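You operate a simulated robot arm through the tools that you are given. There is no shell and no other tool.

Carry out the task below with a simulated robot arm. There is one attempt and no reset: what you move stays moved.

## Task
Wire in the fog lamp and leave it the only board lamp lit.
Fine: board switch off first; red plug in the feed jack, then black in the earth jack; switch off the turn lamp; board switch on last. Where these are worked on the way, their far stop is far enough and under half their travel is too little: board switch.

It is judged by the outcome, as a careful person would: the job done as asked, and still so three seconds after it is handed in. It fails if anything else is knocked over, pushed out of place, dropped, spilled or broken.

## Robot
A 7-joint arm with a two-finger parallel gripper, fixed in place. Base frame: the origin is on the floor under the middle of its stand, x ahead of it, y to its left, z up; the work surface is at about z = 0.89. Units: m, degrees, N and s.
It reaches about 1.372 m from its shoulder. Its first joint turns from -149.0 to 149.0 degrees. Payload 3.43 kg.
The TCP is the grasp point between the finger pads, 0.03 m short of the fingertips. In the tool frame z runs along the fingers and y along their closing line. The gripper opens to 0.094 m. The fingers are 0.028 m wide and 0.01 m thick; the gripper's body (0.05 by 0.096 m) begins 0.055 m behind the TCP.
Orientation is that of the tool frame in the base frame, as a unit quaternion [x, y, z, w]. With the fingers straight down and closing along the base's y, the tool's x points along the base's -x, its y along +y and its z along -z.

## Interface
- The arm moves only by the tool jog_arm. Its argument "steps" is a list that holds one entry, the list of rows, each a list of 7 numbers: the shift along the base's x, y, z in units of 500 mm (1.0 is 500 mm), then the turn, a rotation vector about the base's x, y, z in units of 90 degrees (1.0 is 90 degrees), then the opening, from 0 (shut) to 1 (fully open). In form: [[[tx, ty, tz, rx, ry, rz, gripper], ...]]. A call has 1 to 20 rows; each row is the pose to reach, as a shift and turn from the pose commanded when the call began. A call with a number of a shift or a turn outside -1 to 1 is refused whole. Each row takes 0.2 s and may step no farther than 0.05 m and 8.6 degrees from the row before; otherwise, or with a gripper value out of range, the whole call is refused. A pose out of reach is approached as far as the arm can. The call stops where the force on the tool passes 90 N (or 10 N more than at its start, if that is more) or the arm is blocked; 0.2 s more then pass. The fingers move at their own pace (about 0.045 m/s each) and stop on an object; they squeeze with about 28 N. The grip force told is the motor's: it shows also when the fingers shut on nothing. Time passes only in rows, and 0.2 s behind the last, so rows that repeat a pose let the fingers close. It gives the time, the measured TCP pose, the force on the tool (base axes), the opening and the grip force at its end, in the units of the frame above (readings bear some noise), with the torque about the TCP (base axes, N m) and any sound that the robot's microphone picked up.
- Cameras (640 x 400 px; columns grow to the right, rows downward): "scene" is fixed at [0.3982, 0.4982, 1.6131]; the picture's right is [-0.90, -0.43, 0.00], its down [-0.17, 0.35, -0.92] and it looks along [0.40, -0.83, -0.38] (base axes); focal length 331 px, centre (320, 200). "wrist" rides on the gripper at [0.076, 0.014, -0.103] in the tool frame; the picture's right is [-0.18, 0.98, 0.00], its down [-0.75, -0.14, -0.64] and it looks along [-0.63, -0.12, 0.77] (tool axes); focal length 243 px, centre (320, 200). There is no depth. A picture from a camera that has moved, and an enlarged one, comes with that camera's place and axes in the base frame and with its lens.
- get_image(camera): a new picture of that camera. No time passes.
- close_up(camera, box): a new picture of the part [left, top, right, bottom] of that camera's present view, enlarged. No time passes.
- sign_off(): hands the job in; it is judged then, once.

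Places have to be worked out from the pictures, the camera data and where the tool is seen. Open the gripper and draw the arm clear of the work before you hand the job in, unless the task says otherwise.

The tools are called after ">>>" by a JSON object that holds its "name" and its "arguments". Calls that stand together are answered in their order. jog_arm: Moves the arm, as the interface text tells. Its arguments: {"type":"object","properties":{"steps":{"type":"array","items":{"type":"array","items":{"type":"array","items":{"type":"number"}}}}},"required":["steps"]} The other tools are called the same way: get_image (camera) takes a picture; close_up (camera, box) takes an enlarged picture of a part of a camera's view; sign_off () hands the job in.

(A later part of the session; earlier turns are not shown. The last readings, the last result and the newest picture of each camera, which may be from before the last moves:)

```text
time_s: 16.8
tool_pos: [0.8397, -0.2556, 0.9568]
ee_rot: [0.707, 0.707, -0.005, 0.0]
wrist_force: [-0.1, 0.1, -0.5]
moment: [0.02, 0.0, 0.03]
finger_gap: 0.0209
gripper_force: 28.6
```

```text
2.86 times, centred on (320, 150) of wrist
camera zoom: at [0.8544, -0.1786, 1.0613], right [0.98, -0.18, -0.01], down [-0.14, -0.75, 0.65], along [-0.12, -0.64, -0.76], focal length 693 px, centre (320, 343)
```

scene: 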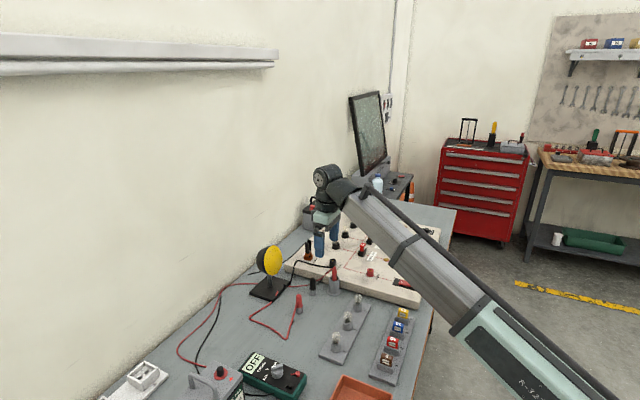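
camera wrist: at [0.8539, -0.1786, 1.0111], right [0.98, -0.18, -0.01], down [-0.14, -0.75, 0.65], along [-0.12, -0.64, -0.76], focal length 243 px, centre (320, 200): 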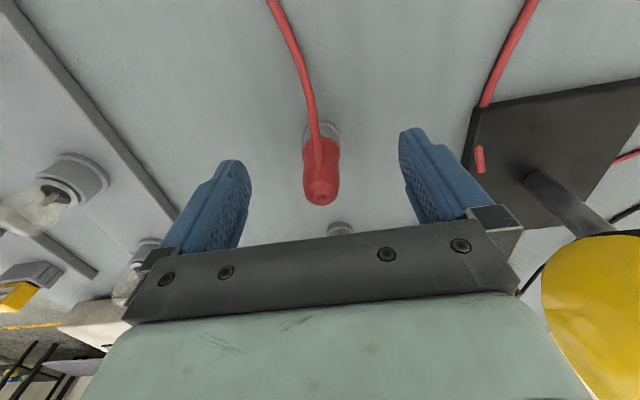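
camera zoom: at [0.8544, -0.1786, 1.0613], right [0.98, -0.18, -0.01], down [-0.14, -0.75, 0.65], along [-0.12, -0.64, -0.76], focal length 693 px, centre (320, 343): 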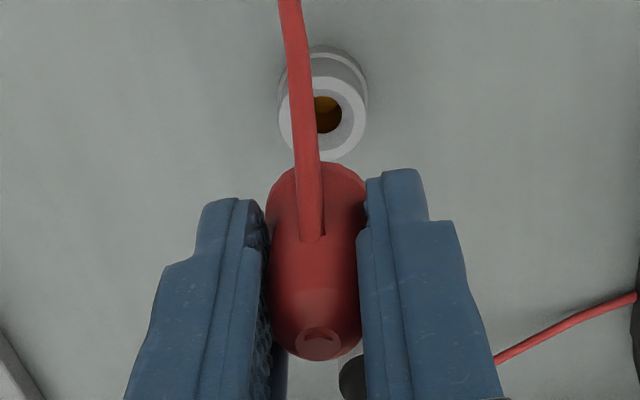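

The plug came out cleanly with a brass pin, leaving the grey parking socket standing. I measure where that socket's hole appears in the wrist view now, as a reference for lining up over the feed jack.

>>> {"name": "close_up", "arguments": {"camera": "wrist", "box": [290, 85, 350, 140]}}

>>> {"name": "close_up", "arguments": {"camera": "scene", "box": [285, 275, 315, 315]}}

```text
7.27 times, centred on (320, 112) of wrist
camera zoom: at [0.8544, -0.1786, 1.0613], right [0.98, -0.18, -0.01], down [-0.14, -0.75, 0.65], along [-0.12, -0.64, -0.76], focal length 1764 px, centre (320, 836)
```

zoom: 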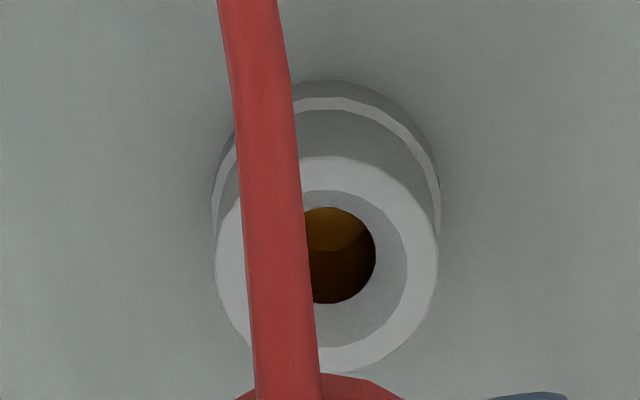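

```text
10.00 times, centred on (300, 295) of scene
camera zoom: at [0.3982, 0.4982, 1.6131], right [-0.9, -0.43, 0.0], down [-0.17, 0.35, -0.92], along [0.4, -0.83, -0.38], focal length 3308 px, centre (520, -750)
```

zoom: 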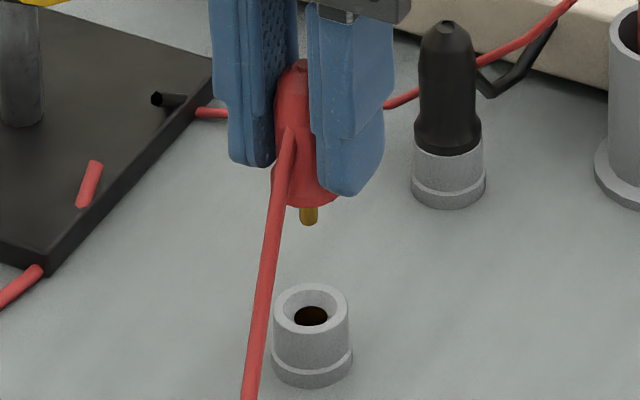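

The socket rim centre projects to about (0.841, -0.2545), agreeing with the grip position. Now I raise the plug and carry it over the probe tube to hover above the feed jack at about (0.671, -0.492).

>>> {"name": "jog_arm", "arguments": {"steps": [[[0, 0, 0.09, 0, 0, 0, 0], [0, 0, 0.17, 0, 0, 0, 0], [-0.02, -0.01, 0.22, 0, 0, 0, 0], [-0.07, -0.07, 0.23, 0, 0, 0, 0], [-0.12, -0.14, 0.23, 0, 0, 0, 0], [-0.17, -0.21, 0.23, 0, 0, 0, 0], [-0.22, -0.28, 0.23, 0, 0, 0, 0], [-0.27, -0.35, 0.23, 0, 0, 0, 0], [-0.31, -0.42, 0.23, 0, 0, 0, 0], [-0.338, -0.474, 0.2, 0, 0, 0, 0], [-0.338, -0.474, 0.14, 0, 0, 0, 0], [-0.338, -0.474, 0.1, 0, 0, 0, 0], [-0.338, -0.474, 0.1, 0, 0, 0, 0]]]}}

>>> {"name": "get_image", "arguments": {"camera": "wrist"}}

>>> {"name": "get_image", "arguments": {"camera": "scene"}}

>>> {"name": "close_up", "arguments": {"camera": "wrist", "box": [270, 70, 370, 150]}}

>>> {"name": "close_up", "arguments": {"camera": "scene", "box": [345, 230, 395, 290]}}

```text
time_s: 19.6
tool_pos: [0.6725, -0.4904, 1.0071]
ee_rot: [0.708, 0.707, -0.006, 0.001]
wrist_force: [-1.4, 0.1, -1.0]
moment: [0.0, 0.03, -0.03]
finger_gap: 0.0214
gripper_force: 27.9
```

```text
taken
camera wrist: at [0.6862, -0.4153, 1.1104], right [0.98, -0.18, -0.01], down [-0.14, -0.75, 0.65], along [-0.12, -0.64, -0.76], focal length 243 px, centre (320, 200)
```

wrist: 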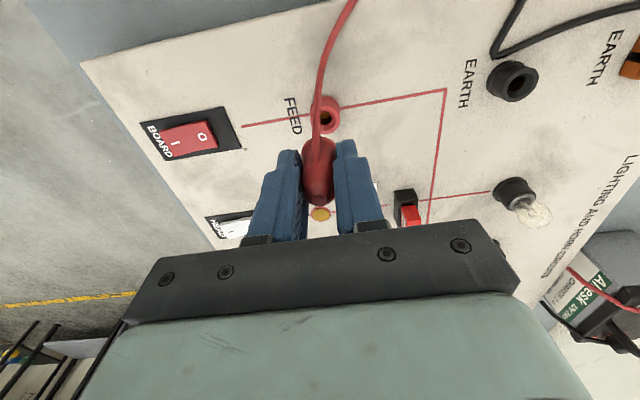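

```text
taken
```

scene: 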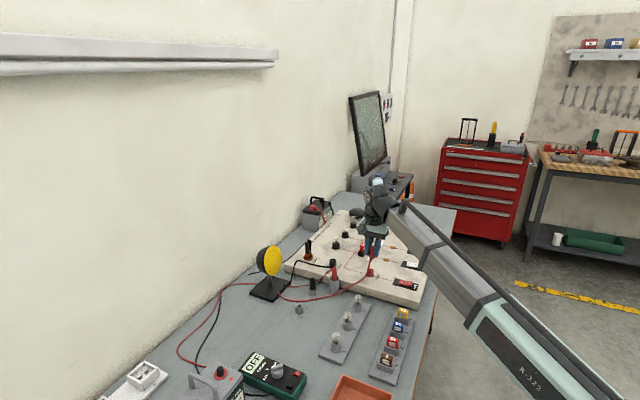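

```text
5.00 times, centred on (320, 110) of wrist
camera zoom: at [0.6862, -0.4153, 1.1104], right [0.98, -0.18, -0.01], down [-0.14, -0.75, 0.65], along [-0.12, -0.64, -0.76], focal length 1213 px, centre (320, 650)
```

zoom: 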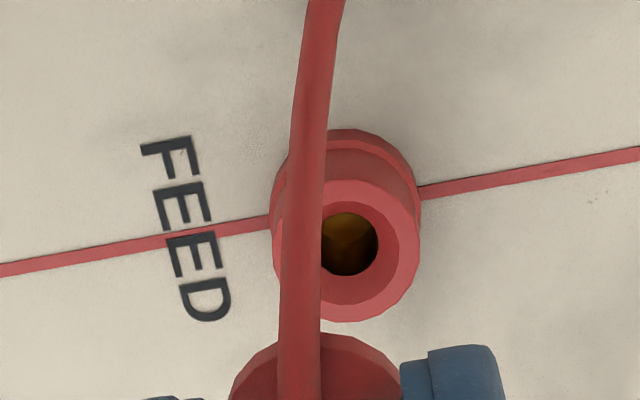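

```text
6.67 times, centred on (370, 260) of scene
camera zoom: at [0.3982, 0.4982, 1.6131], right [-0.9, -0.43, 0.0], down [-0.17, 0.35, -0.92], along [0.4, -0.83, -0.38], focal length 2206 px, centre (-13, -200)
```

zoom: 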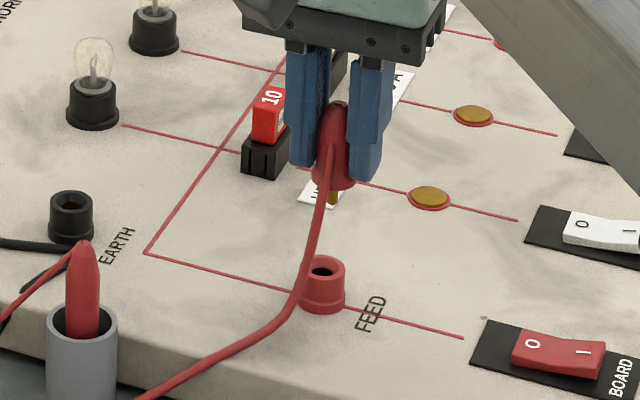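

The jack rim measures about (0.676, -0.493, 0.915), so the plug needs about +3 mm x and -2.5 mm y. I correct and lower until the pin tip is just above the funnel, then re-check from both cameras.

>>> {"name": "jog_arm", "arguments": {"steps": [[[0.006, -0.005, 0, 0, 0, 0, 0], [0.006, -0.005, -0.03, 0, 0, 0, 0], [0.006, -0.005, -0.055, 0, 0, 0, 0], [0.006, -0.005, -0.055, 0, 0, 0, 0]]]}}

>>> {"name": "close_up", "arguments": {"camera": "wrist", "box": [270, 90, 370, 170]}}

>>> {"name": "close_up", "arguments": {"camera": "scene", "box": [355, 250, 385, 285]}}

```text
time_s: 20.6
tool_pos: [0.6719, -0.4947, 0.9797]
ee_rot: [0.707, 0.707, -0.005, 0.0]
wrist_force: [0.4, 0.4, -0.5]
moment: [0.0, -0.03, 0.04]
finger_gap: 0.0213
gripper_force: 28.1
```

```text
5.00 times, centred on (320, 130) of wrist
camera zoom: at [0.6879, -0.4183, 1.0833], right [0.98, -0.18, -0.01], down [-0.14, -0.75, 0.65], along [-0.12, -0.64, -0.76], focal length 1213 px, centre (320, 550)
```

zoom: 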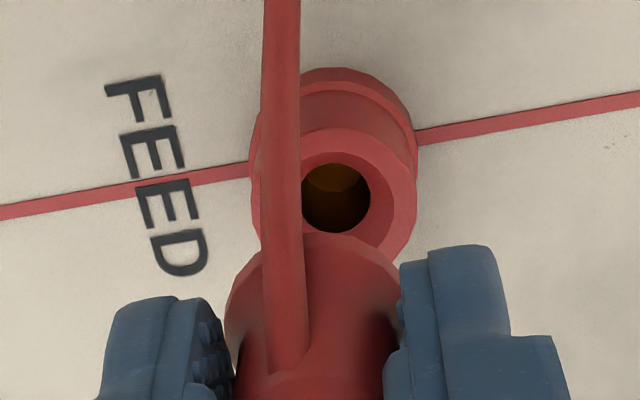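

```text
11.43 times, centred on (370, 268) of scene
camera zoom: at [0.3982, 0.4982, 1.6131], right [-0.9, -0.43, 0.0], down [-0.17, 0.35, -0.92], along [0.4, -0.83, -0.38], focal length 3781 px, centre (-251, -571)
```

zoom: 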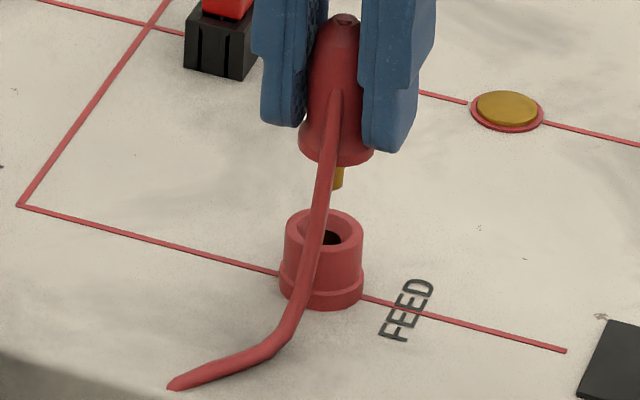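

Both views agree that the plug needs about 1.6 mm more in +x; then the pin is within the funnel. I shift and lower in small steps, checking force before seating.

>>> {"name": "jog_arm", "arguments": {"steps": [[[0.003, 0, 0, 0, 0, 0, 0], [0.003, 0, -0.012, 0, 0, 0, 0], [0.003, 0, -0.024, 0, 0, 0, 0], [0.003, 0, -0.032, 0, 0, 0, 0], [0.003, 0, -0.04, 0, 0, 0, 0], [0.003, 0, -0.048, 0, 0, 0, 0], [0.003, 0, -0.048, 0, 0, 0, 0]]]}}

>>> {"name": "close_up", "arguments": {"camera": "wrist", "box": [270, 90, 370, 170]}}

>>> {"name": "close_up", "arguments": {"camera": "scene", "box": [355, 250, 385, 285]}}

```text
time_s: 22.2
tool_pos: [0.674, -0.4951, 0.9567]
ee_rot: [0.707, 0.707, -0.004, -0.001]
wrist_force: [-0.6, -0.6, -0.8]
moment: [0.0, -0.02, -0.01]
finger_gap: 0.0213
gripper_force: 27.4
```

```text
5.00 times, centred on (320, 130) of wrist
camera zoom: at [0.6894, -0.4184, 1.0599], right [0.98, -0.18, -0.01], down [-0.14, -0.75, 0.65], along [-0.12, -0.64, -0.76], focal length 1213 px, centre (320, 550)
```

zoom: 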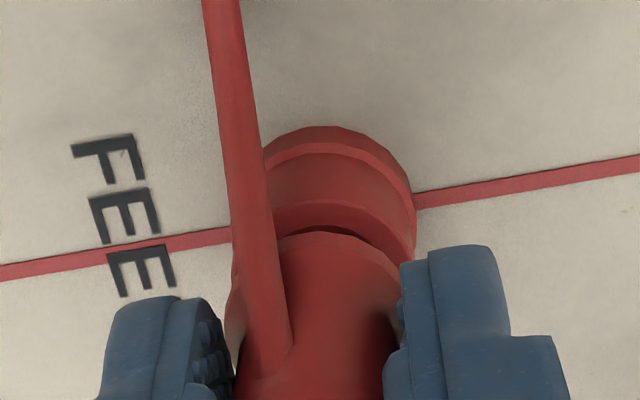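

```text
11.43 times, centred on (370, 268) of scene
camera zoom: at [0.3982, 0.4982, 1.6131], right [-0.9, -0.43, 0.0], down [-0.17, 0.35, -0.92], along [0.4, -0.83, -0.38], focal length 3781 px, centre (-251, -571)
```

zoom: 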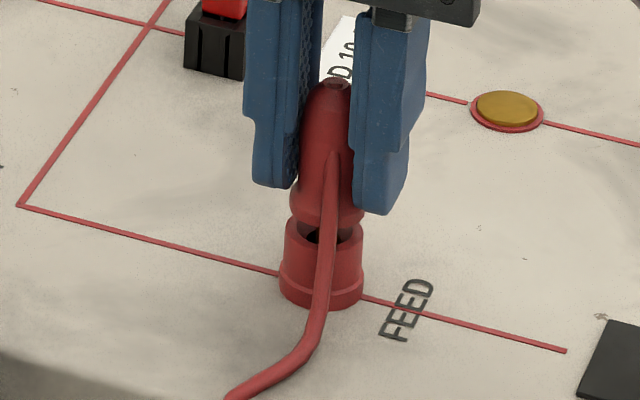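

The pin is entering the funnel with no contact force. I continue lowering to seat the plug.

>>> {"name": "jog_arm", "arguments": {"steps": [[[0.001, 0, -0.004, 0, 0, 0, 0], [0.001, 0, -0.008, 0, 0, 0, 0], [0.001, 0, -0.012, 0, 0, 0, 0], [0.001, 0, -0.016, 0, 0, 0, 0], [0.001, 0, -0.018, 0, 0, 0, 0], [0.001, 0, -0.018, 0, 0, 0, 0]]]}}

>>> {"name": "close_up", "arguments": {"camera": "wrist", "box": [270, 90, 370, 170]}}

>>> {"name": "close_up", "arguments": {"camera": "scene", "box": [355, 250, 385, 285]}}

```text
time_s: 23.6
tool_pos: [0.6759, -0.4957, 0.9489]
ee_rot: [0.707, 0.707, -0.004, 0.001]
wrist_force: [-1.2, -1.9, 5.5]
moment: [-0.03, 0.02, -0.04]
finger_gap: 0.0215
gripper_force: 28.1
```

```text
5.00 times, centred on (320, 130) of wrist
camera zoom: at [0.6904, -0.4182, 1.0514], right [0.98, -0.18, 0.0], down [-0.14, -0.75, 0.65], along [-0.12, -0.64, -0.76], focal length 1213 px, centre (320, 550)
```

zoom: 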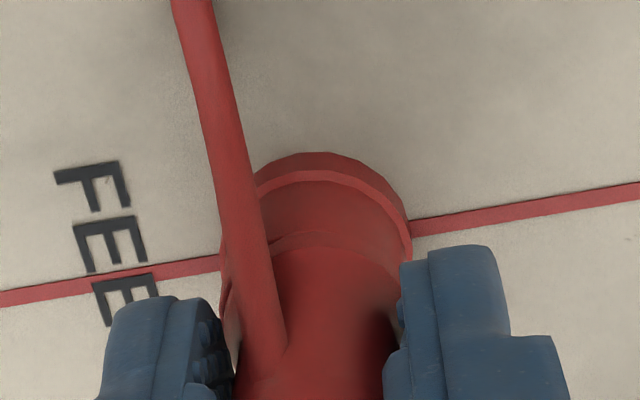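

```text
11.43 times, centred on (370, 268) of scene
camera zoom: at [0.3982, 0.4982, 1.6131], right [-0.9, -0.43, 0.0], down [-0.17, 0.35, -0.92], along [0.4, -0.83, -0.38], focal length 3781 px, centre (-251, -571)
```

zoom: 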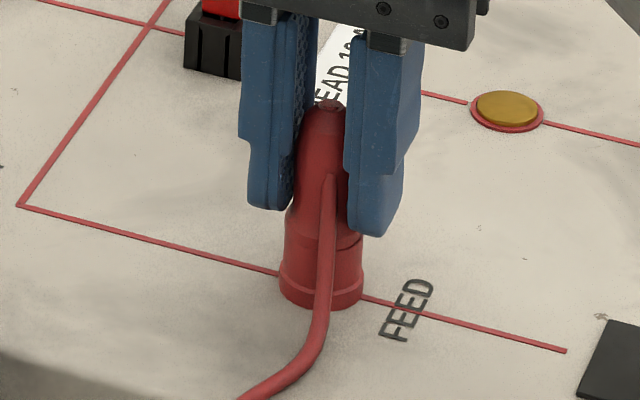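

The hood is almost on the rim with only 5 N. I press down another 2-3 mm gently to make sure that it is fully seated.

>>> {"name": "jog_arm", "arguments": {"steps": [[[0, 0, -0.002, 0, 0, 0, 0], [0, 0, -0.004, 0, 0, 0, 0], [0, 0, -0.004, 0, 0, 0, 0]]]}}

>>> {"name": "close_up", "arguments": {"camera": "scene", "box": [355, 250, 385, 285]}}

```text
time_s: 24.4
tool_pos: [0.6762, -0.495, 0.9477]
ee_rot: [0.706, 0.708, -0.005, 0.001]
wrist_force: [1.5, 2.2, 29.8]
moment: [0.09, -0.05, 0.01]
finger_gap: 0.0215
gripper_force: 27.9
```

```text
11.43 times, centred on (370, 268) of scene
camera zoom: at [0.3982, 0.4982, 1.6131], right [-0.9, -0.43, 0.0], down [-0.17, 0.35, -0.92], along [0.4, -0.83, -0.38], focal length 3781 px, centre (-251, -571)
```

zoom: 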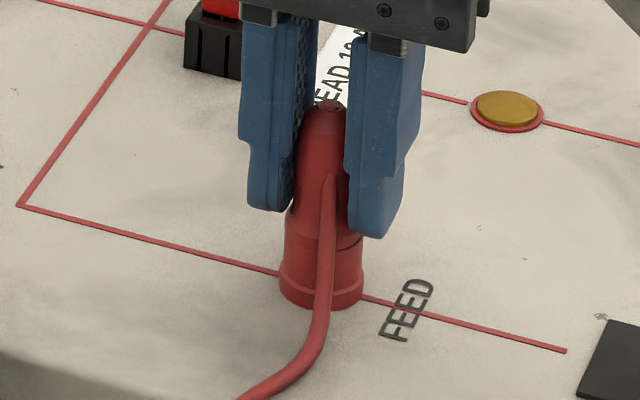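

Reaction is 30 N at a firm stop, so the red plug is seated. I unload slightly, open the fingers and rise straight up.

>>> {"name": "jog_arm", "arguments": {"steps": [[[0, 0, 0.004, 0, 0, 0, 0], [0, 0, 0.004, 0, 0, 0, 0.3], [0, 0, 0.004, 0, 0, 0, 0.5], [0, 0, 0.004, 0, 0, 0, 0.7], [0, 0, 0.004, 0, 0, 0, 0.7], [0, 0, 0.05, 0, 0, 0, 0.7], [0, 0, 0.12, 0, 0, 0, 0.7], [0, 0, 0.2, 0, 0, 0, 0.7], [0, 0, 0.26, 0, 0, 0, 0.7]]]}}

>>> {"name": "get_image", "arguments": {"camera": "wrist"}}

>>> {"name": "close_up", "arguments": {"camera": "scene", "box": [345, 240, 395, 290]}}

>>> {"name": "get_image", "arguments": {"camera": "scene"}}

```text
time_s: 26.4
tool_pos: [0.6747, -0.4953, 1.077]
ee_rot: [0.707, 0.707, -0.005, -0.002]
wrist_force: [0.1, 0.6, -0.2]
moment: [0.0, 0.01, -0.01]
finger_gap: 0.0661
gripper_force: 0.0
```

```text
taken
camera wrist: at [0.6899, -0.4178, 1.1805], right [0.98, -0.18, -0.01], down [-0.14, -0.75, 0.65], along [-0.12, -0.64, -0.76], focal length 243 px, centre (320, 200)
```

wrist: 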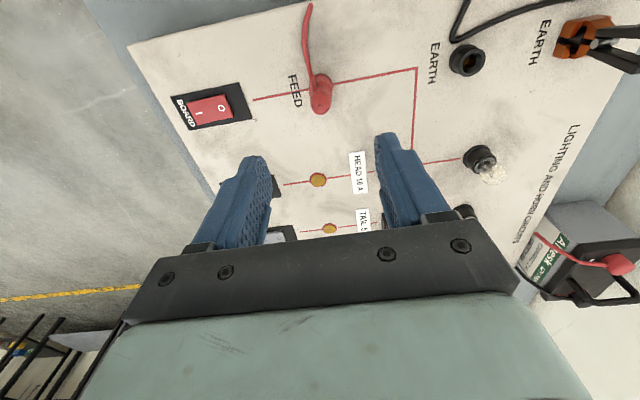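

```text
8.00 times, centred on (370, 265) of scene
camera zoom: at [0.3982, 0.4982, 1.6131], right [-0.9, -0.43, 0.0], down [-0.17, 0.35, -0.92], along [0.4, -0.83, -0.38], focal length 2647 px, centre (-80, -320)
```

zoom: 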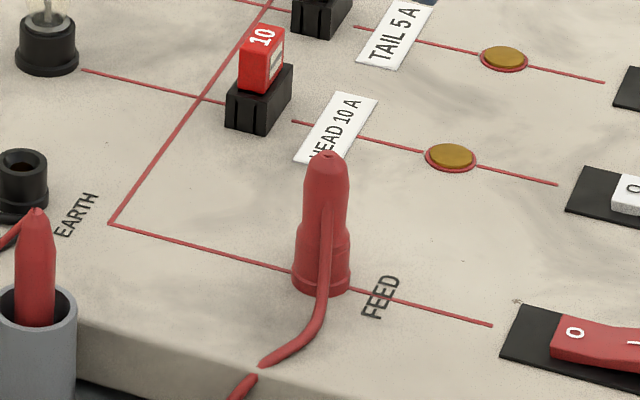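

```text
taken
```

scene: 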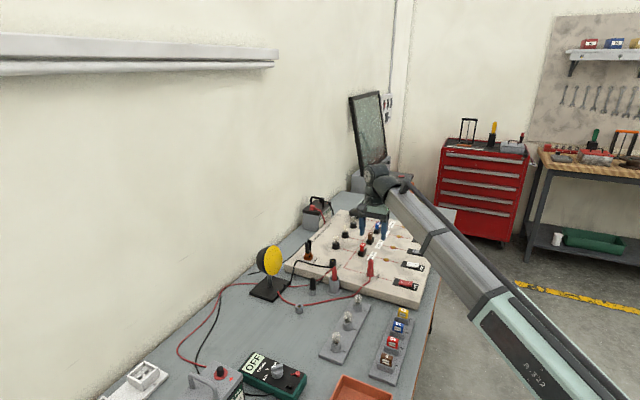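

The red plug stands upright and fully in the feed jack. Next is the black plug, which I place at (0.839, -0.3535) with its lead leaving on the -y side; I move above it, high over the probe tube, keeping the same hand angle.

>>> {"name": "jog_arm", "arguments": {"steps": [[[0.05, 0.03, 0.02, 0, 0, 0, 0.65], [0.11, 0.08, 0.02, 0, 0, 0, 0.6], [0.17, 0.14, 0.02, 0, 0, 0, 0.55], [0.23, 0.2, 0.02, 0, 0, 0, 0.55], [0.29, 0.25, 0.02, 0, 0, 0, 0.55], [0.327, 0.282, 0, 0, 0, 0, 0.55], [0.327, 0.282, -0.07, 0, 0, 0, 0.55], [0.327, 0.282, -0.11, 0, 0, 0, 0.55], [0.327, 0.282, -0.11, 0, 0, 0, 0.55]]]}}

>>> {"name": "get_image", "arguments": {"camera": "wrist"}}

>>> {"name": "close_up", "arguments": {"camera": "wrist", "box": [220, 60, 420, 200]}}

>>> {"name": "close_up", "arguments": {"camera": "scene", "box": [280, 225, 360, 305]}}

```text
time_s: 28.4
tool_pos: [0.8401, -0.3554, 1.0205]
ee_rot: [0.708, 0.707, -0.005, 0.0]
wrist_force: [-0.1, 0.1, 0.8]
moment: [0.03, -0.03, -0.01]
finger_gap: 0.0518
gripper_force: 0.0
```

```text
taken
camera wrist: at [0.8542, -0.2788, 1.1235], right [0.98, -0.18, 0.0], down [-0.14, -0.75, 0.65], along [-0.12, -0.64, -0.76], focal length 243 px, centre (320, 200)
```

wrist: 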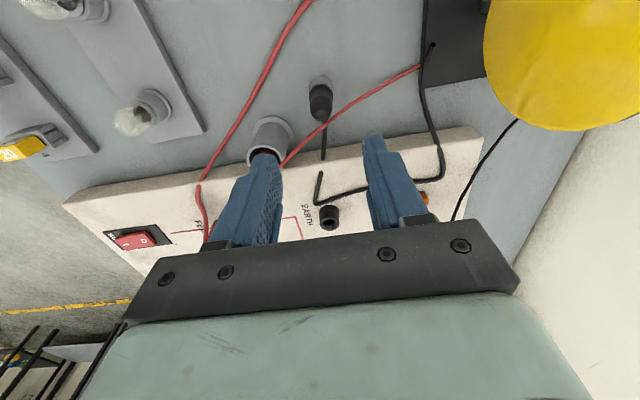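

```text
2.86 times, centred on (320, 130) of wrist
camera zoom: at [0.8542, -0.2788, 1.1235], right [0.98, -0.18, 0.0], down [-0.14, -0.75, 0.65], along [-0.12, -0.64, -0.76], focal length 693 px, centre (320, 400)
```

zoom: 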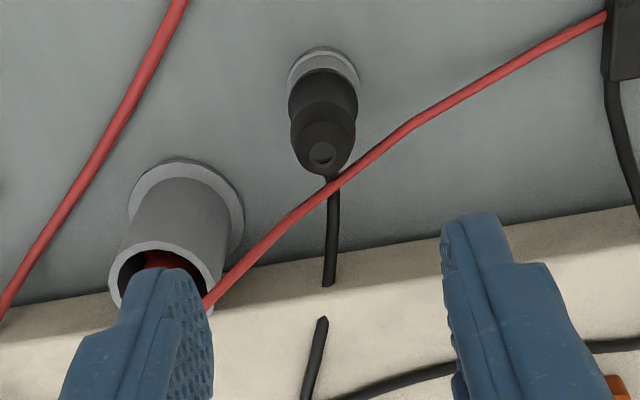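

```text
5.00 times, centred on (320, 265) of scene
camera zoom: at [0.3982, 0.4982, 1.6131], right [-0.9, -0.43, 0.0], down [-0.17, 0.35, -0.92], along [0.4, -0.83, -0.38], focal length 1654 px, centre (320, -125)
```

zoom: 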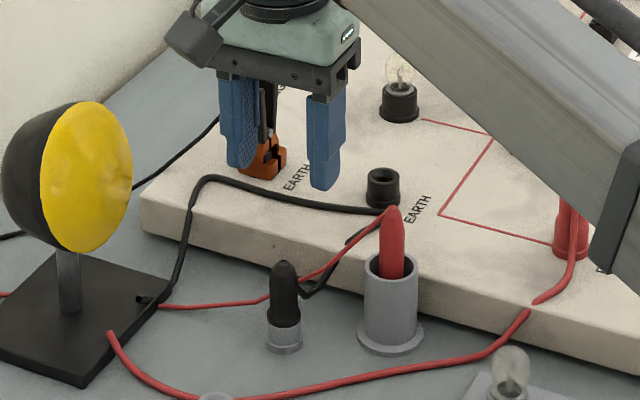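

The black plug is centred under the TCP to within 1 mm. I descend straight down to the same grip height as before, in small steps past the probe tube.

>>> {"name": "jog_arm", "arguments": {"steps": [[[0.001, 0, -0.06, 0, 0, 0, 0.55], [0.001, 0, -0.12, 0, 0, 0, 0.55], [0.001, 0, -0.17, 0, 0, 0, 0.55], [0.001, 0, -0.2, 0, 0, 0, 0.55], [0.001, 0, -0.224, 0, 0, 0, 0.55], [0.001, 0, -0.224, 0, 0, 0, 0.55]]]}}

>>> {"name": "close_up", "arguments": {"camera": "scene", "box": [285, 235, 355, 305]}}

>>> {"name": "close_up", "arguments": {"camera": "wrist", "box": [200, 80, 440, 240]}}

```text
time_s: 29.8
tool_pos: [0.8403, -0.3546, 0.9076]
ee_rot: [0.708, 0.707, -0.005, 0.001]
wrist_force: [0.0, -0.3, 0.0]
moment: [0.04, -0.01, -0.01]
finger_gap: 0.0518
gripper_force: 0.0
```

```text
5.71 times, centred on (320, 270) of scene
camera zoom: at [0.3982, 0.4982, 1.6131], right [-0.9, -0.43, 0.0], down [-0.17, 0.35, -0.92], along [0.4, -0.83, -0.38], focal length 1890 px, centre (320, -200)
```

zoom: 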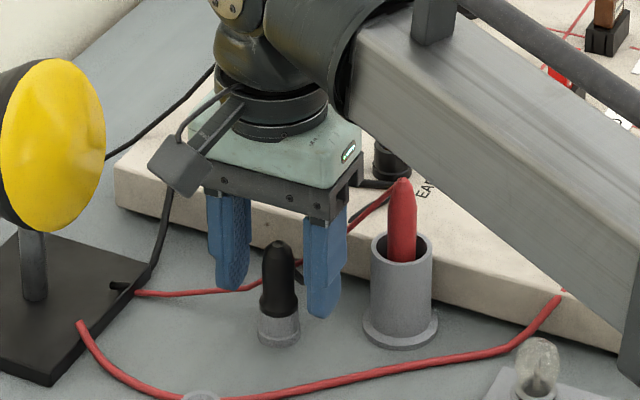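

```text
2.50 times, centred on (320, 160) of wrist
camera zoom: at [0.8548, -0.2777, 1.0118], right [0.98, -0.18, -0.01], down [-0.14, -0.75, 0.65], along [-0.12, -0.64, -0.76], focal length 606 px, centre (320, 300)
```

zoom: 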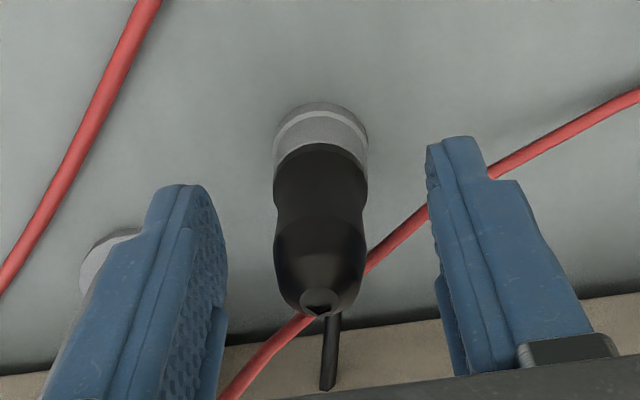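

The plug is centred between the fingers and clear of the tube. I close on it.

>>> {"name": "jog_arm", "arguments": {"steps": [[[0, 0, 0, 0, 0, 0, 0.4], [0, 0, 0, 0, 0, 0, 0.25], [0, 0, 0, 0, 0, 0, 0], [0, 0, 0, 0, 0, 0, 0], [0, 0, 0, 0, 0, 0, 0], [0, 0, 0, 0, 0, 0, 0]]]}}

>>> {"name": "close_up", "arguments": {"camera": "scene", "box": [285, 235, 355, 305]}}

>>> {"name": "close_up", "arguments": {"camera": "wrist", "box": [220, 80, 420, 220]}}

```text
time_s: 31.2
tool_pos: [0.8407, -0.3542, 0.9093]
ee_rot: [0.707, 0.707, -0.004, 0.0]
wrist_force: [-1.3, -0.3, 0.8]
moment: [0.0, -0.02, 0.01]
finger_gap: 0.0213
gripper_force: 27.9
```

```text
5.71 times, centred on (320, 270) of scene
camera zoom: at [0.3982, 0.4982, 1.6131], right [-0.9, -0.43, 0.0], down [-0.17, 0.35, -0.92], along [0.4, -0.83, -0.38], focal length 1890 px, centre (320, -200)
```

zoom: 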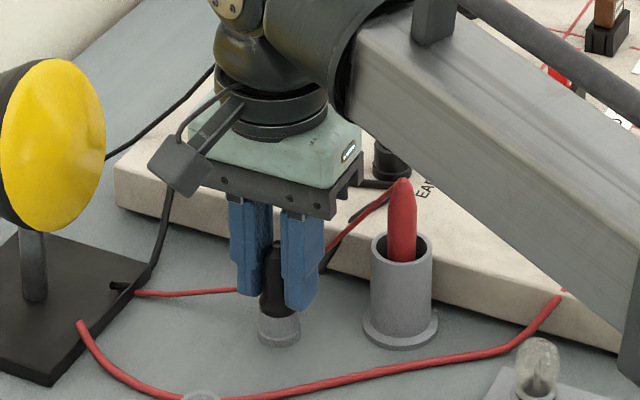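

```text
2.86 times, centred on (320, 150) of wrist
camera zoom: at [0.8548, -0.2777, 1.0119], right [0.98, -0.18, -0.01], down [-0.14, -0.75, 0.65], along [-0.12, -0.64, -0.76], focal length 693 px, centre (320, 343)
```

zoom: 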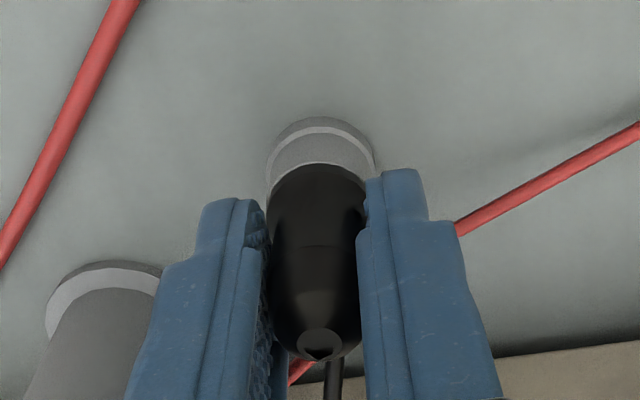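

Gripped at 21 mm. I lift 5 cm straight up and take the reference view of its parking socket.

>>> {"name": "jog_arm", "arguments": {"steps": [[[0, 0, 0.01, 0, 0, 0, 0], [0, 0, 0.03, 0, 0, 0, 0], [0, 0, 0.06, 0, 0, 0, 0], [0, 0, 0.1, 0, 0, 0, 0], [0, 0, 0.1, 0, 0, 0, 0]]]}}

>>> {"name": "close_up", "arguments": {"camera": "wrist", "box": [290, 85, 350, 140]}}

>>> {"name": "close_up", "arguments": {"camera": "scene", "box": [285, 235, 355, 305]}}

```text
time_s: 32.4
tool_pos: [0.8397, -0.3533, 0.9593]
ee_rot: [0.707, 0.707, -0.005, -0.001]
wrist_force: [-0.2, 0.1, 0.0]
moment: [0.0, 0.02, 0.01]
finger_gap: 0.0215
gripper_force: 27.8
```

```text
7.27 times, centred on (320, 112) of wrist
camera zoom: at [0.8549, -0.2769, 1.0624], right [0.98, -0.18, -0.01], down [-0.14, -0.75, 0.65], along [-0.12, -0.64, -0.76], focal length 1764 px, centre (320, 836)
```

zoom: 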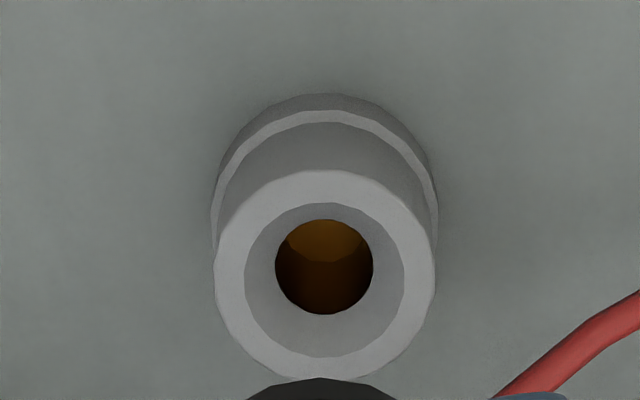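

```text
5.71 times, centred on (320, 270) of scene
camera zoom: at [0.3982, 0.4982, 1.6131], right [-0.9, -0.43, 0.0], down [-0.17, 0.35, -0.92], along [0.4, -0.83, -0.38], focal length 1890 px, centre (320, -200)
```

zoom: 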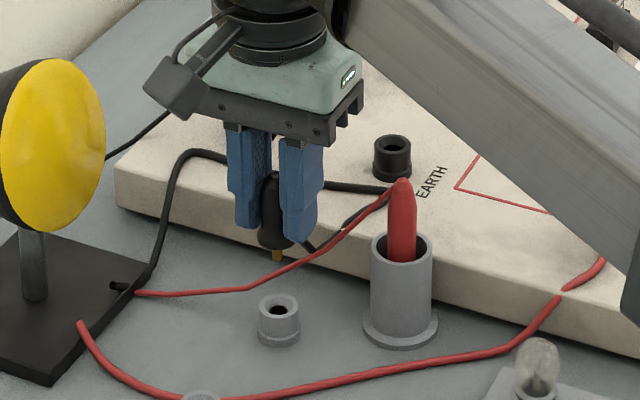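

The reference is taken: the socket rim sits (-14, -78) mm from the camera. I carry the plug high over to the black EARTH jack, estimated at (0.820, -0.490).

>>> {"name": "jog_arm", "arguments": {"steps": [[[0, 0, 0.08, 0, 0, 0, 0], [-0.005, -0.04, 0.13, 0, 0, 0, 0], [-0.015, -0.12, 0.13, 0, 0, 0, 0], [-0.03, -0.2, 0.13, 0, 0, 0, 0], [-0.042, -0.27, 0.13, 0, 0, 0, 0], [-0.042, -0.27, 0.1, 0, 0, 0, 0], [-0.042, -0.27, 0.08, 0, 0, 0, 0], [-0.042, -0.27, 0.08, 0, 0, 0, 0]]]}}

>>> {"name": "get_image", "arguments": {"camera": "wrist"}}

>>> {"name": "close_up", "arguments": {"camera": "wrist", "box": [270, 70, 370, 150]}}

>>> {"name": "close_up", "arguments": {"camera": "scene", "box": [310, 220, 360, 290]}}

```text
time_s: 34.2
tool_pos: [0.8179, -0.4889, 0.9994]
ee_rot: [0.707, 0.708, -0.005, 0.0]
wrist_force: [-0.1, 1.4, -0.1]
moment: [0.01, 0.0, 0.01]
finger_gap: 0.0211
gripper_force: 28.0
```

```text
taken
camera wrist: at [0.8337, -0.4114, 1.1026], right [0.98, -0.18, 0.0], down [-0.14, -0.75, 0.65], along [-0.12, -0.64, -0.76], focal length 243 px, centre (320, 200)
```

wrist: 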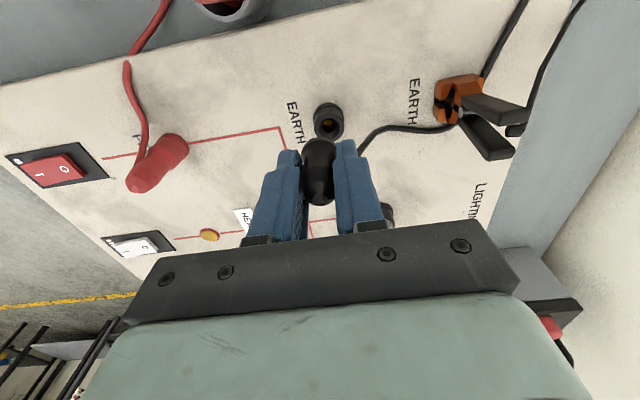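

```text
5.00 times, centred on (320, 110) of wrist
camera zoom: at [0.8337, -0.4114, 1.1026], right [0.98, -0.18, 0.0], down [-0.14, -0.75, 0.65], along [-0.12, -0.64, -0.76], focal length 1213 px, centre (320, 650)
```

zoom: 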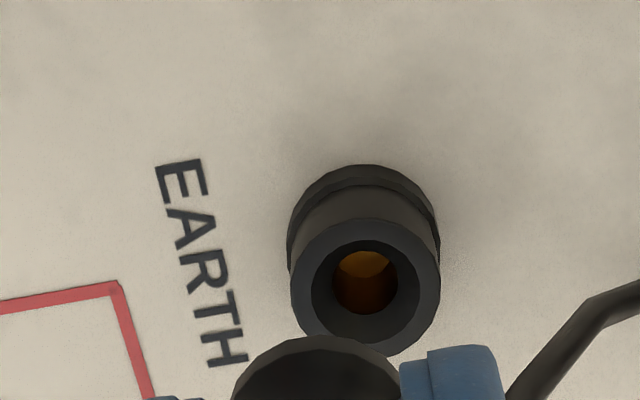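

```text
5.71 times, centred on (335, 255) of scene
camera zoom: at [0.3982, 0.4982, 1.6131], right [-0.9, -0.43, 0.0], down [-0.17, 0.35, -0.92], along [0.4, -0.83, -0.38], focal length 1890 px, centre (234, -114)
```

zoom: 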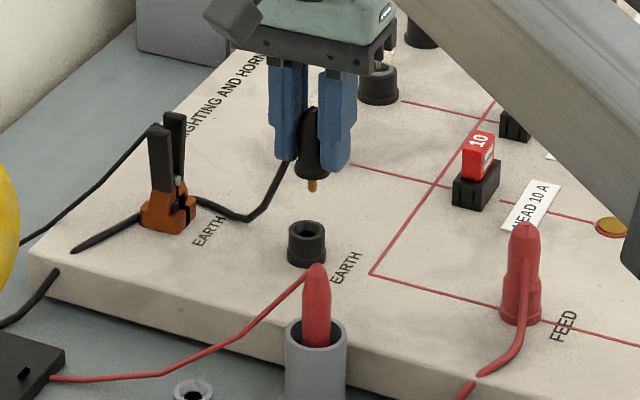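

The earth jack rim is about 6 mm further in +x and 4.5 mm in -y than the plug. I correct that and lower to just above the funnel.

>>> {"name": "jog_arm", "arguments": {"steps": [[[0.012, -0.009, 0, 0, 0, 0, 0], [0.012, -0.009, -0.02, 0, 0, 0, 0], [0.012, -0.009, -0.046, 0, 0, 0, 0], [0.012, -0.009, -0.046, 0, 0, 0, 0]]]}}

>>> {"name": "close_up", "arguments": {"camera": "wrist", "box": [270, 90, 370, 170]}}

>>> {"name": "close_up", "arguments": {"camera": "scene", "box": [315, 235, 350, 275]}}

```text
time_s: 35.2
tool_pos: [0.8236, -0.4916, 0.9753]
ee_rot: [0.707, 0.707, -0.005, 0.0]
wrist_force: [-0.2, -0.3, -0.5]
moment: [-0.01, -0.02, -0.02]
finger_gap: 0.0213
gripper_force: 28.3
```

```text
5.00 times, centred on (320, 130) of wrist
camera zoom: at [0.8392, -0.4156, 1.079], right [0.98, -0.18, -0.01], down [-0.14, -0.75, 0.65], along [-0.12, -0.64, -0.76], focal length 1213 px, centre (320, 550)
```

zoom: 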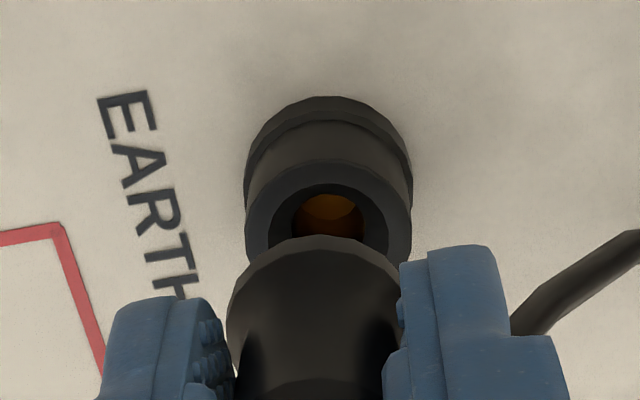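

```text
10.00 times, centred on (332, 255) of scene
camera zoom: at [0.3982, 0.4982, 1.6131], right [-0.9, -0.43, 0.0], down [-0.17, 0.35, -0.92], along [0.4, -0.83, -0.38], focal length 3308 px, centre (195, -350)
```

zoom: 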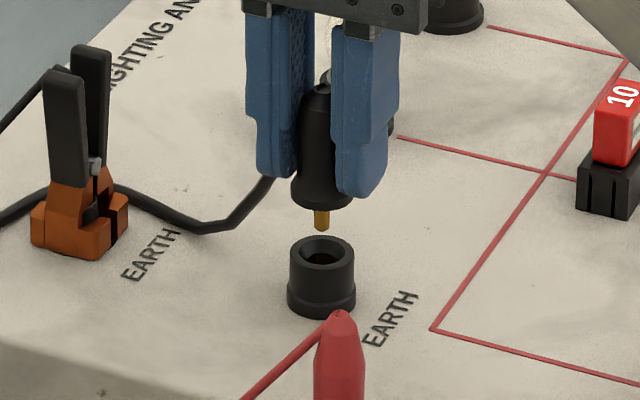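

The pin is directly over the earth jack in both views (within 1 mm). I lower it in small steps.

>>> {"name": "jog_arm", "arguments": {"steps": [[[0, -0.001, -0.012, 0, 0, 0, 0], [0, -0.001, -0.02, 0, 0, 0, 0], [0, -0.001, -0.028, 0, 0, 0, 0], [0, -0.001, -0.034, 0, 0, 0, 0], [0, -0.001, -0.04, 0, 0, 0, 0], [0, -0.001, -0.046, 0, 0, 0, 0], [0, -0.001, -0.046, 0, 0, 0, 0]]]}}

>>> {"name": "close_up", "arguments": {"camera": "scene", "box": [315, 235, 350, 275]}}

>>> {"name": "close_up", "arguments": {"camera": "wrist", "box": [270, 90, 370, 170]}}

```text
time_s: 36.8
tool_pos: [0.8242, -0.4939, 0.9532]
ee_rot: [0.707, 0.707, -0.004, 0.0]
wrist_force: [0.0, -0.2, -3.8]
moment: [-0.02, -0.01, -0.01]
finger_gap: 0.0211
gripper_force: 28.2
```

```text
10.00 times, centred on (332, 255) of scene
camera zoom: at [0.3982, 0.4982, 1.6131], right [-0.9, -0.43, 0.0], down [-0.17, 0.35, -0.92], along [0.4, -0.83, -0.38], focal length 3308 px, centre (195, -350)
```

zoom: 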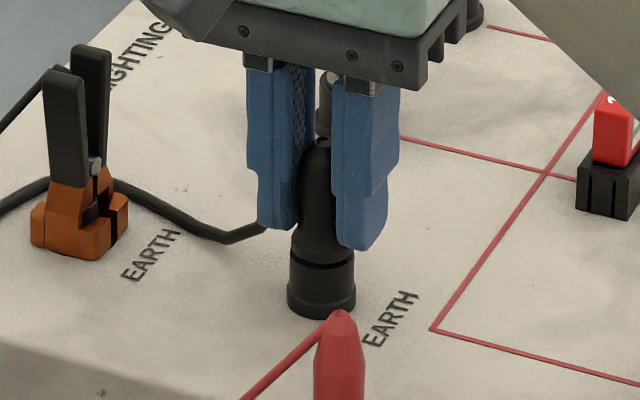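

```text
5.00 times, centred on (320, 130) of wrist
camera zoom: at [0.8391, -0.4167, 1.0555], right [0.98, -0.18, -0.01], down [-0.14, -0.75, 0.65], along [-0.12, -0.64, -0.76], focal length 1213 px, centre (320, 550)
```

zoom: 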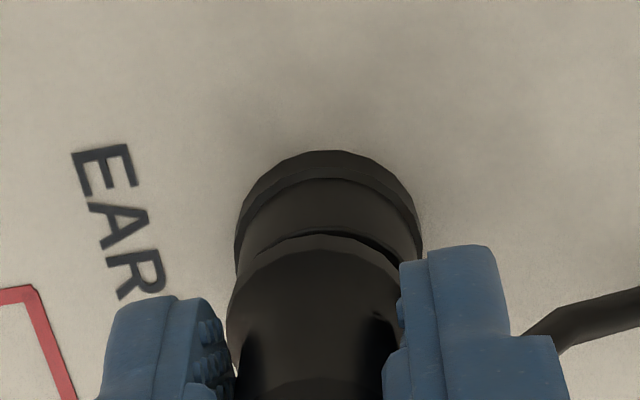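

Only a thin gap remains and there is no resistance. I press down the last few millimetres until it seats.

>>> {"name": "jog_arm", "arguments": {"steps": [[[0, 0, -0.003, 0, 0, 0, 0], [0, 0, -0.006, 0, 0, 0, 0], [0, 0, -0.009, 0, 0, 0, 0], [0, 0, -0.011, 0, 0, 0, 0], [0, 0, -0.011, 0, 0, 0, 0]]]}}

>>> {"name": "close_up", "arguments": {"camera": "scene", "box": [315, 235, 350, 275]}}

```text
time_s: 38.0
tool_pos: [0.8248, -0.4932, 0.949]
ee_rot: [0.707, 0.707, -0.003, 0.001]
wrist_force: [2.3, 1.0, 27.3]
moment: [0.06, -0.07, -0.01]
finger_gap: 0.0213
gripper_force: 28.1
```

```text
10.00 times, centred on (332, 255) of scene
camera zoom: at [0.3982, 0.4982, 1.6131], right [-0.9, -0.43, 0.0], down [-0.17, 0.35, -0.92], along [0.4, -0.83, -0.38], focal length 3308 px, centre (195, -350)
```

zoom: 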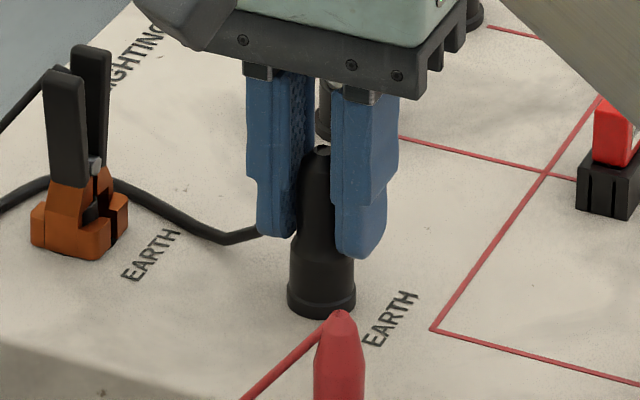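

The black plug is seated (27 N at a firm stop). I unload, open part-way, and rise clear.

>>> {"name": "jog_arm", "arguments": {"steps": [[[0, 0, 0.004, 0, 0, 0, 0], [0, 0, 0.004, 0, 0, 0, 0.3], [0, 0, 0.004, 0, 0, 0, 0.5], [0, 0, 0.004, 0, 0, 0, 0.5], [0, 0, 0.05, 0, 0, 0, 0.5], [0, 0, 0.12, 0, 0, 0, 0.5], [0, 0, 0.2, 0, 0, 0, 0.5], [0, 0, 0.26, 0, 0, 0, 0.5]]]}}

>>> {"name": "get_image", "arguments": {"camera": "wrist"}}

>>> {"name": "close_up", "arguments": {"camera": "scene", "box": [300, 210, 440, 310]}}

```text
time_s: 39.8
tool_pos: [0.8237, -0.4937, 1.0763]
ee_rot: [0.707, 0.708, -0.004, -0.001]
wrist_force: [1.0, 0.4, -0.9]
moment: [0.0, 0.02, 0.0]
finger_gap: 0.0469
gripper_force: 0.1
```

```text
taken
camera wrist: at [0.8386, -0.4174, 1.1799], right [0.98, -0.18, -0.01], down [-0.14, -0.75, 0.65], along [-0.12, -0.64, -0.76], focal length 243 px, centre (320, 200)
```

wrist: 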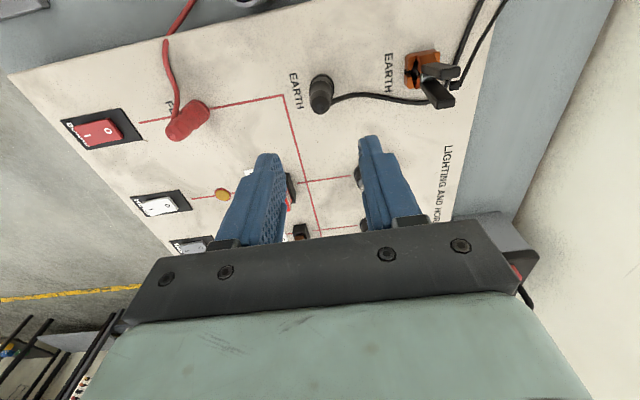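

```text
4.00 times, centred on (370, 260) of scene
camera zoom: at [0.3982, 0.4982, 1.6131], right [-0.9, -0.43, 0.0], down [-0.17, 0.35, -0.92], along [0.4, -0.83, -0.38], focal length 1323 px, centre (120, -40)
```

zoom: 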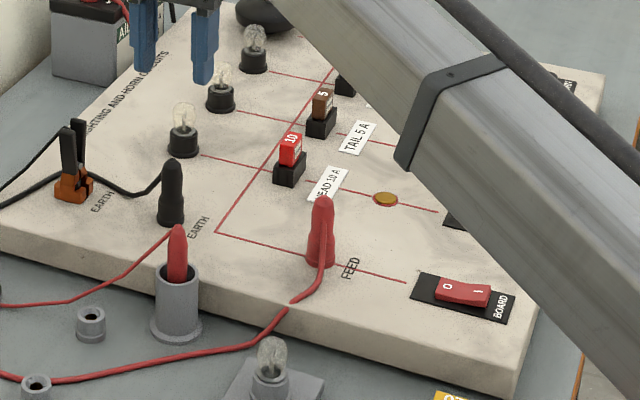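

Both plugs stand seated and the probe, clip and parking sockets are undisturbed. Now I go to the TURN switch, whose O end I estimate at (0.5645, -0.827), closing the fingers on the way.

>>> {"name": "jog_arm", "arguments": {"steps": [[[-0.04, -0.05, 0.01, 0, 0, 0, 0.4], [-0.09, -0.12, 0.01, 0, 0, 0, 0.3], [-0.14, -0.19, 0.01, 0, 0, 0, 0.2], [-0.19, -0.26, 0.01, 0, 0, 0, 0], [-0.24, -0.33, 0.01, 0, 0, 0, 0], [-0.29, -0.4, 0.01, 0, 0, 0, 0], [-0.34, -0.47, 0.01, 0, 0, 0, 0], [-0.4, -0.54, 0.01, 0, 0, 0, 0], [-0.46, -0.6, 0, 0, 0, 0, 0], [-0.52, -0.66, -0.02, 0, 0, 0, 0], [-0.52, -0.666, -0.08, 0, 0, 0, 0], [-0.52, -0.666, -0.1, 0, 0, 0, 0], [-0.52, -0.666, -0.1, 0, 0, 0, 0]]]}}

>>> {"name": "get_image", "arguments": {"camera": "wrist"}}

>>> {"name": "close_up", "arguments": {"camera": "wrist", "box": [220, 60, 420, 190]}}

>>> {"name": "close_up", "arguments": {"camera": "scene", "box": [370, 200, 460, 270]}}

```text
time_s: 42.6
tool_pos: [0.565, -0.827, 1.0246]
ee_rot: [0.707, 0.708, -0.005, 0.0]
wrist_force: [0.0, 0.3, -0.2]
moment: [0.02, -0.02, 0.01]
finger_gap: 0.0
gripper_force: 28.0
```

```text
taken
camera wrist: at [0.5787, -0.7504, 1.1282], right [0.98, -0.18, -0.01], down [-0.14, -0.75, 0.65], along [-0.12, -0.64, -0.76], focal length 243 px, centre (320, 200)
```

wrist: 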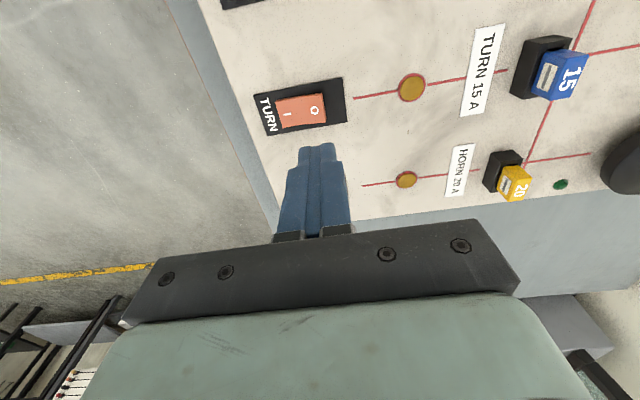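

```text
3.08 times, centred on (320, 125) of wrist
camera zoom: at [0.5787, -0.7504, 1.1282], right [0.98, -0.18, -0.01], down [-0.14, -0.75, 0.65], along [-0.12, -0.64, -0.76], focal length 746 px, centre (320, 431)
```

zoom: 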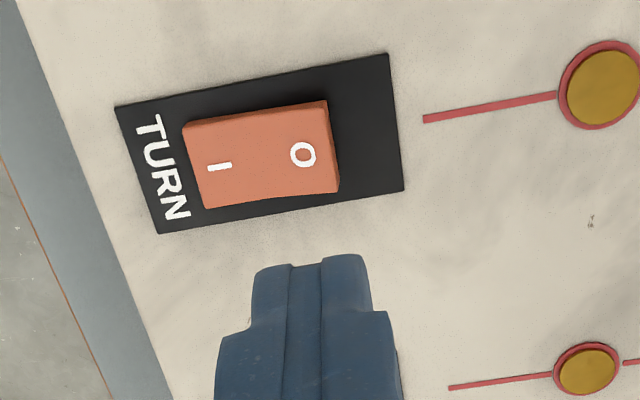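

```text
5.71 times, centred on (415, 235) of scene
camera zoom: at [0.3982, 0.4982, 1.6131], right [-0.9, -0.43, 0.0], down [-0.17, 0.35, -0.92], along [0.4, -0.83, -0.38], focal length 1890 px, centre (-223, 0)
```

zoom: 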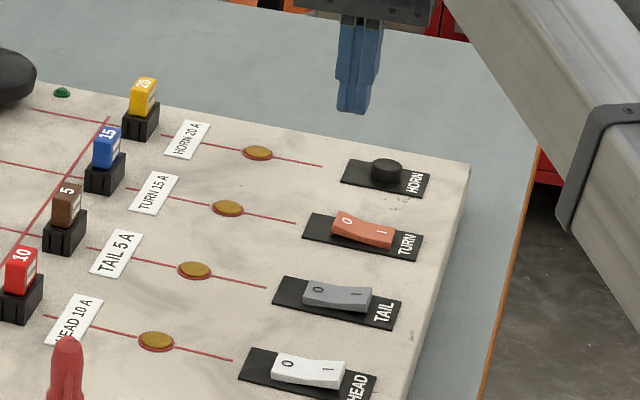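

The TURN rocker spans x 0.523-0.5675 at y = -0.8305 with its O end up (on). I line the fingertips up over the O end and lower to just above it, then press in 1 mm steps.

>>> {"name": "jog_arm", "arguments": {"steps": [[[0, -0.007, -0.06, 0, 0, 0, 0], [0, -0.007, -0.12, 0, 0, 0, 0], [0, -0.007, -0.16, 0, 0, 0, 0], [0, -0.007, -0.17, 0, 0, 0, 0], [0, -0.007, -0.174, 0, 0, 0, 0], [0, -0.007, -0.178, 0, 0, 0, 0], [0, -0.007, -0.182, 0, 0, 0, 0], [0, -0.007, -0.186, 0, 0, 0, 0], [0, -0.007, -0.186, 0, 0, 0, 0]]]}}

>>> {"name": "close_up", "arguments": {"camera": "wrist", "box": [220, 60, 420, 190]}}

>>> {"name": "close_up", "arguments": {"camera": "scene", "box": [415, 220, 450, 260]}}

```text
time_s: 44.6
tool_pos: [0.5637, -0.8302, 0.9344]
ee_rot: [0.707, 0.707, -0.004, 0.0]
wrist_force: [-0.5, 0.0, 0.3]
moment: [-0.01, -0.01, 0.0]
finger_gap: 0.0
gripper_force: 28.1
```

```text
3.08 times, centred on (320, 125) of wrist
camera zoom: at [0.5791, -0.7538, 1.0373], right [0.98, -0.18, -0.01], down [-0.14, -0.75, 0.65], along [-0.12, -0.64, -0.76], focal length 746 px, centre (320, 431)
```

zoom: 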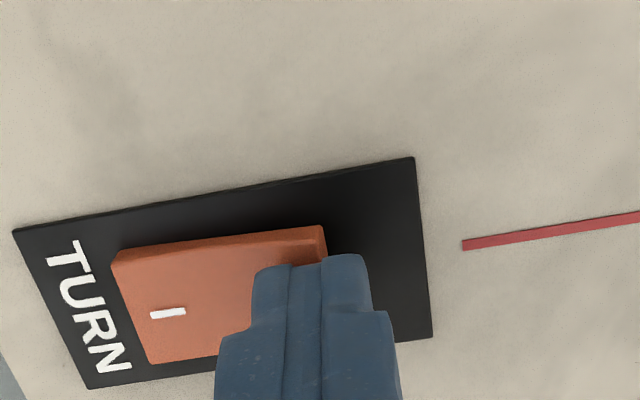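

```text
10.00 times, centred on (432, 240) of scene
camera zoom: at [0.3982, 0.4982, 1.6131], right [-0.9, -0.43, 0.0], down [-0.17, 0.35, -0.92], along [0.4, -0.83, -0.38], focal length 3308 px, centre (-805, -200)
```

zoom: 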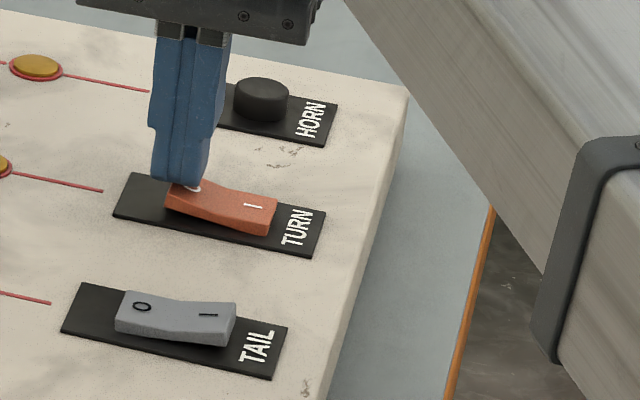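

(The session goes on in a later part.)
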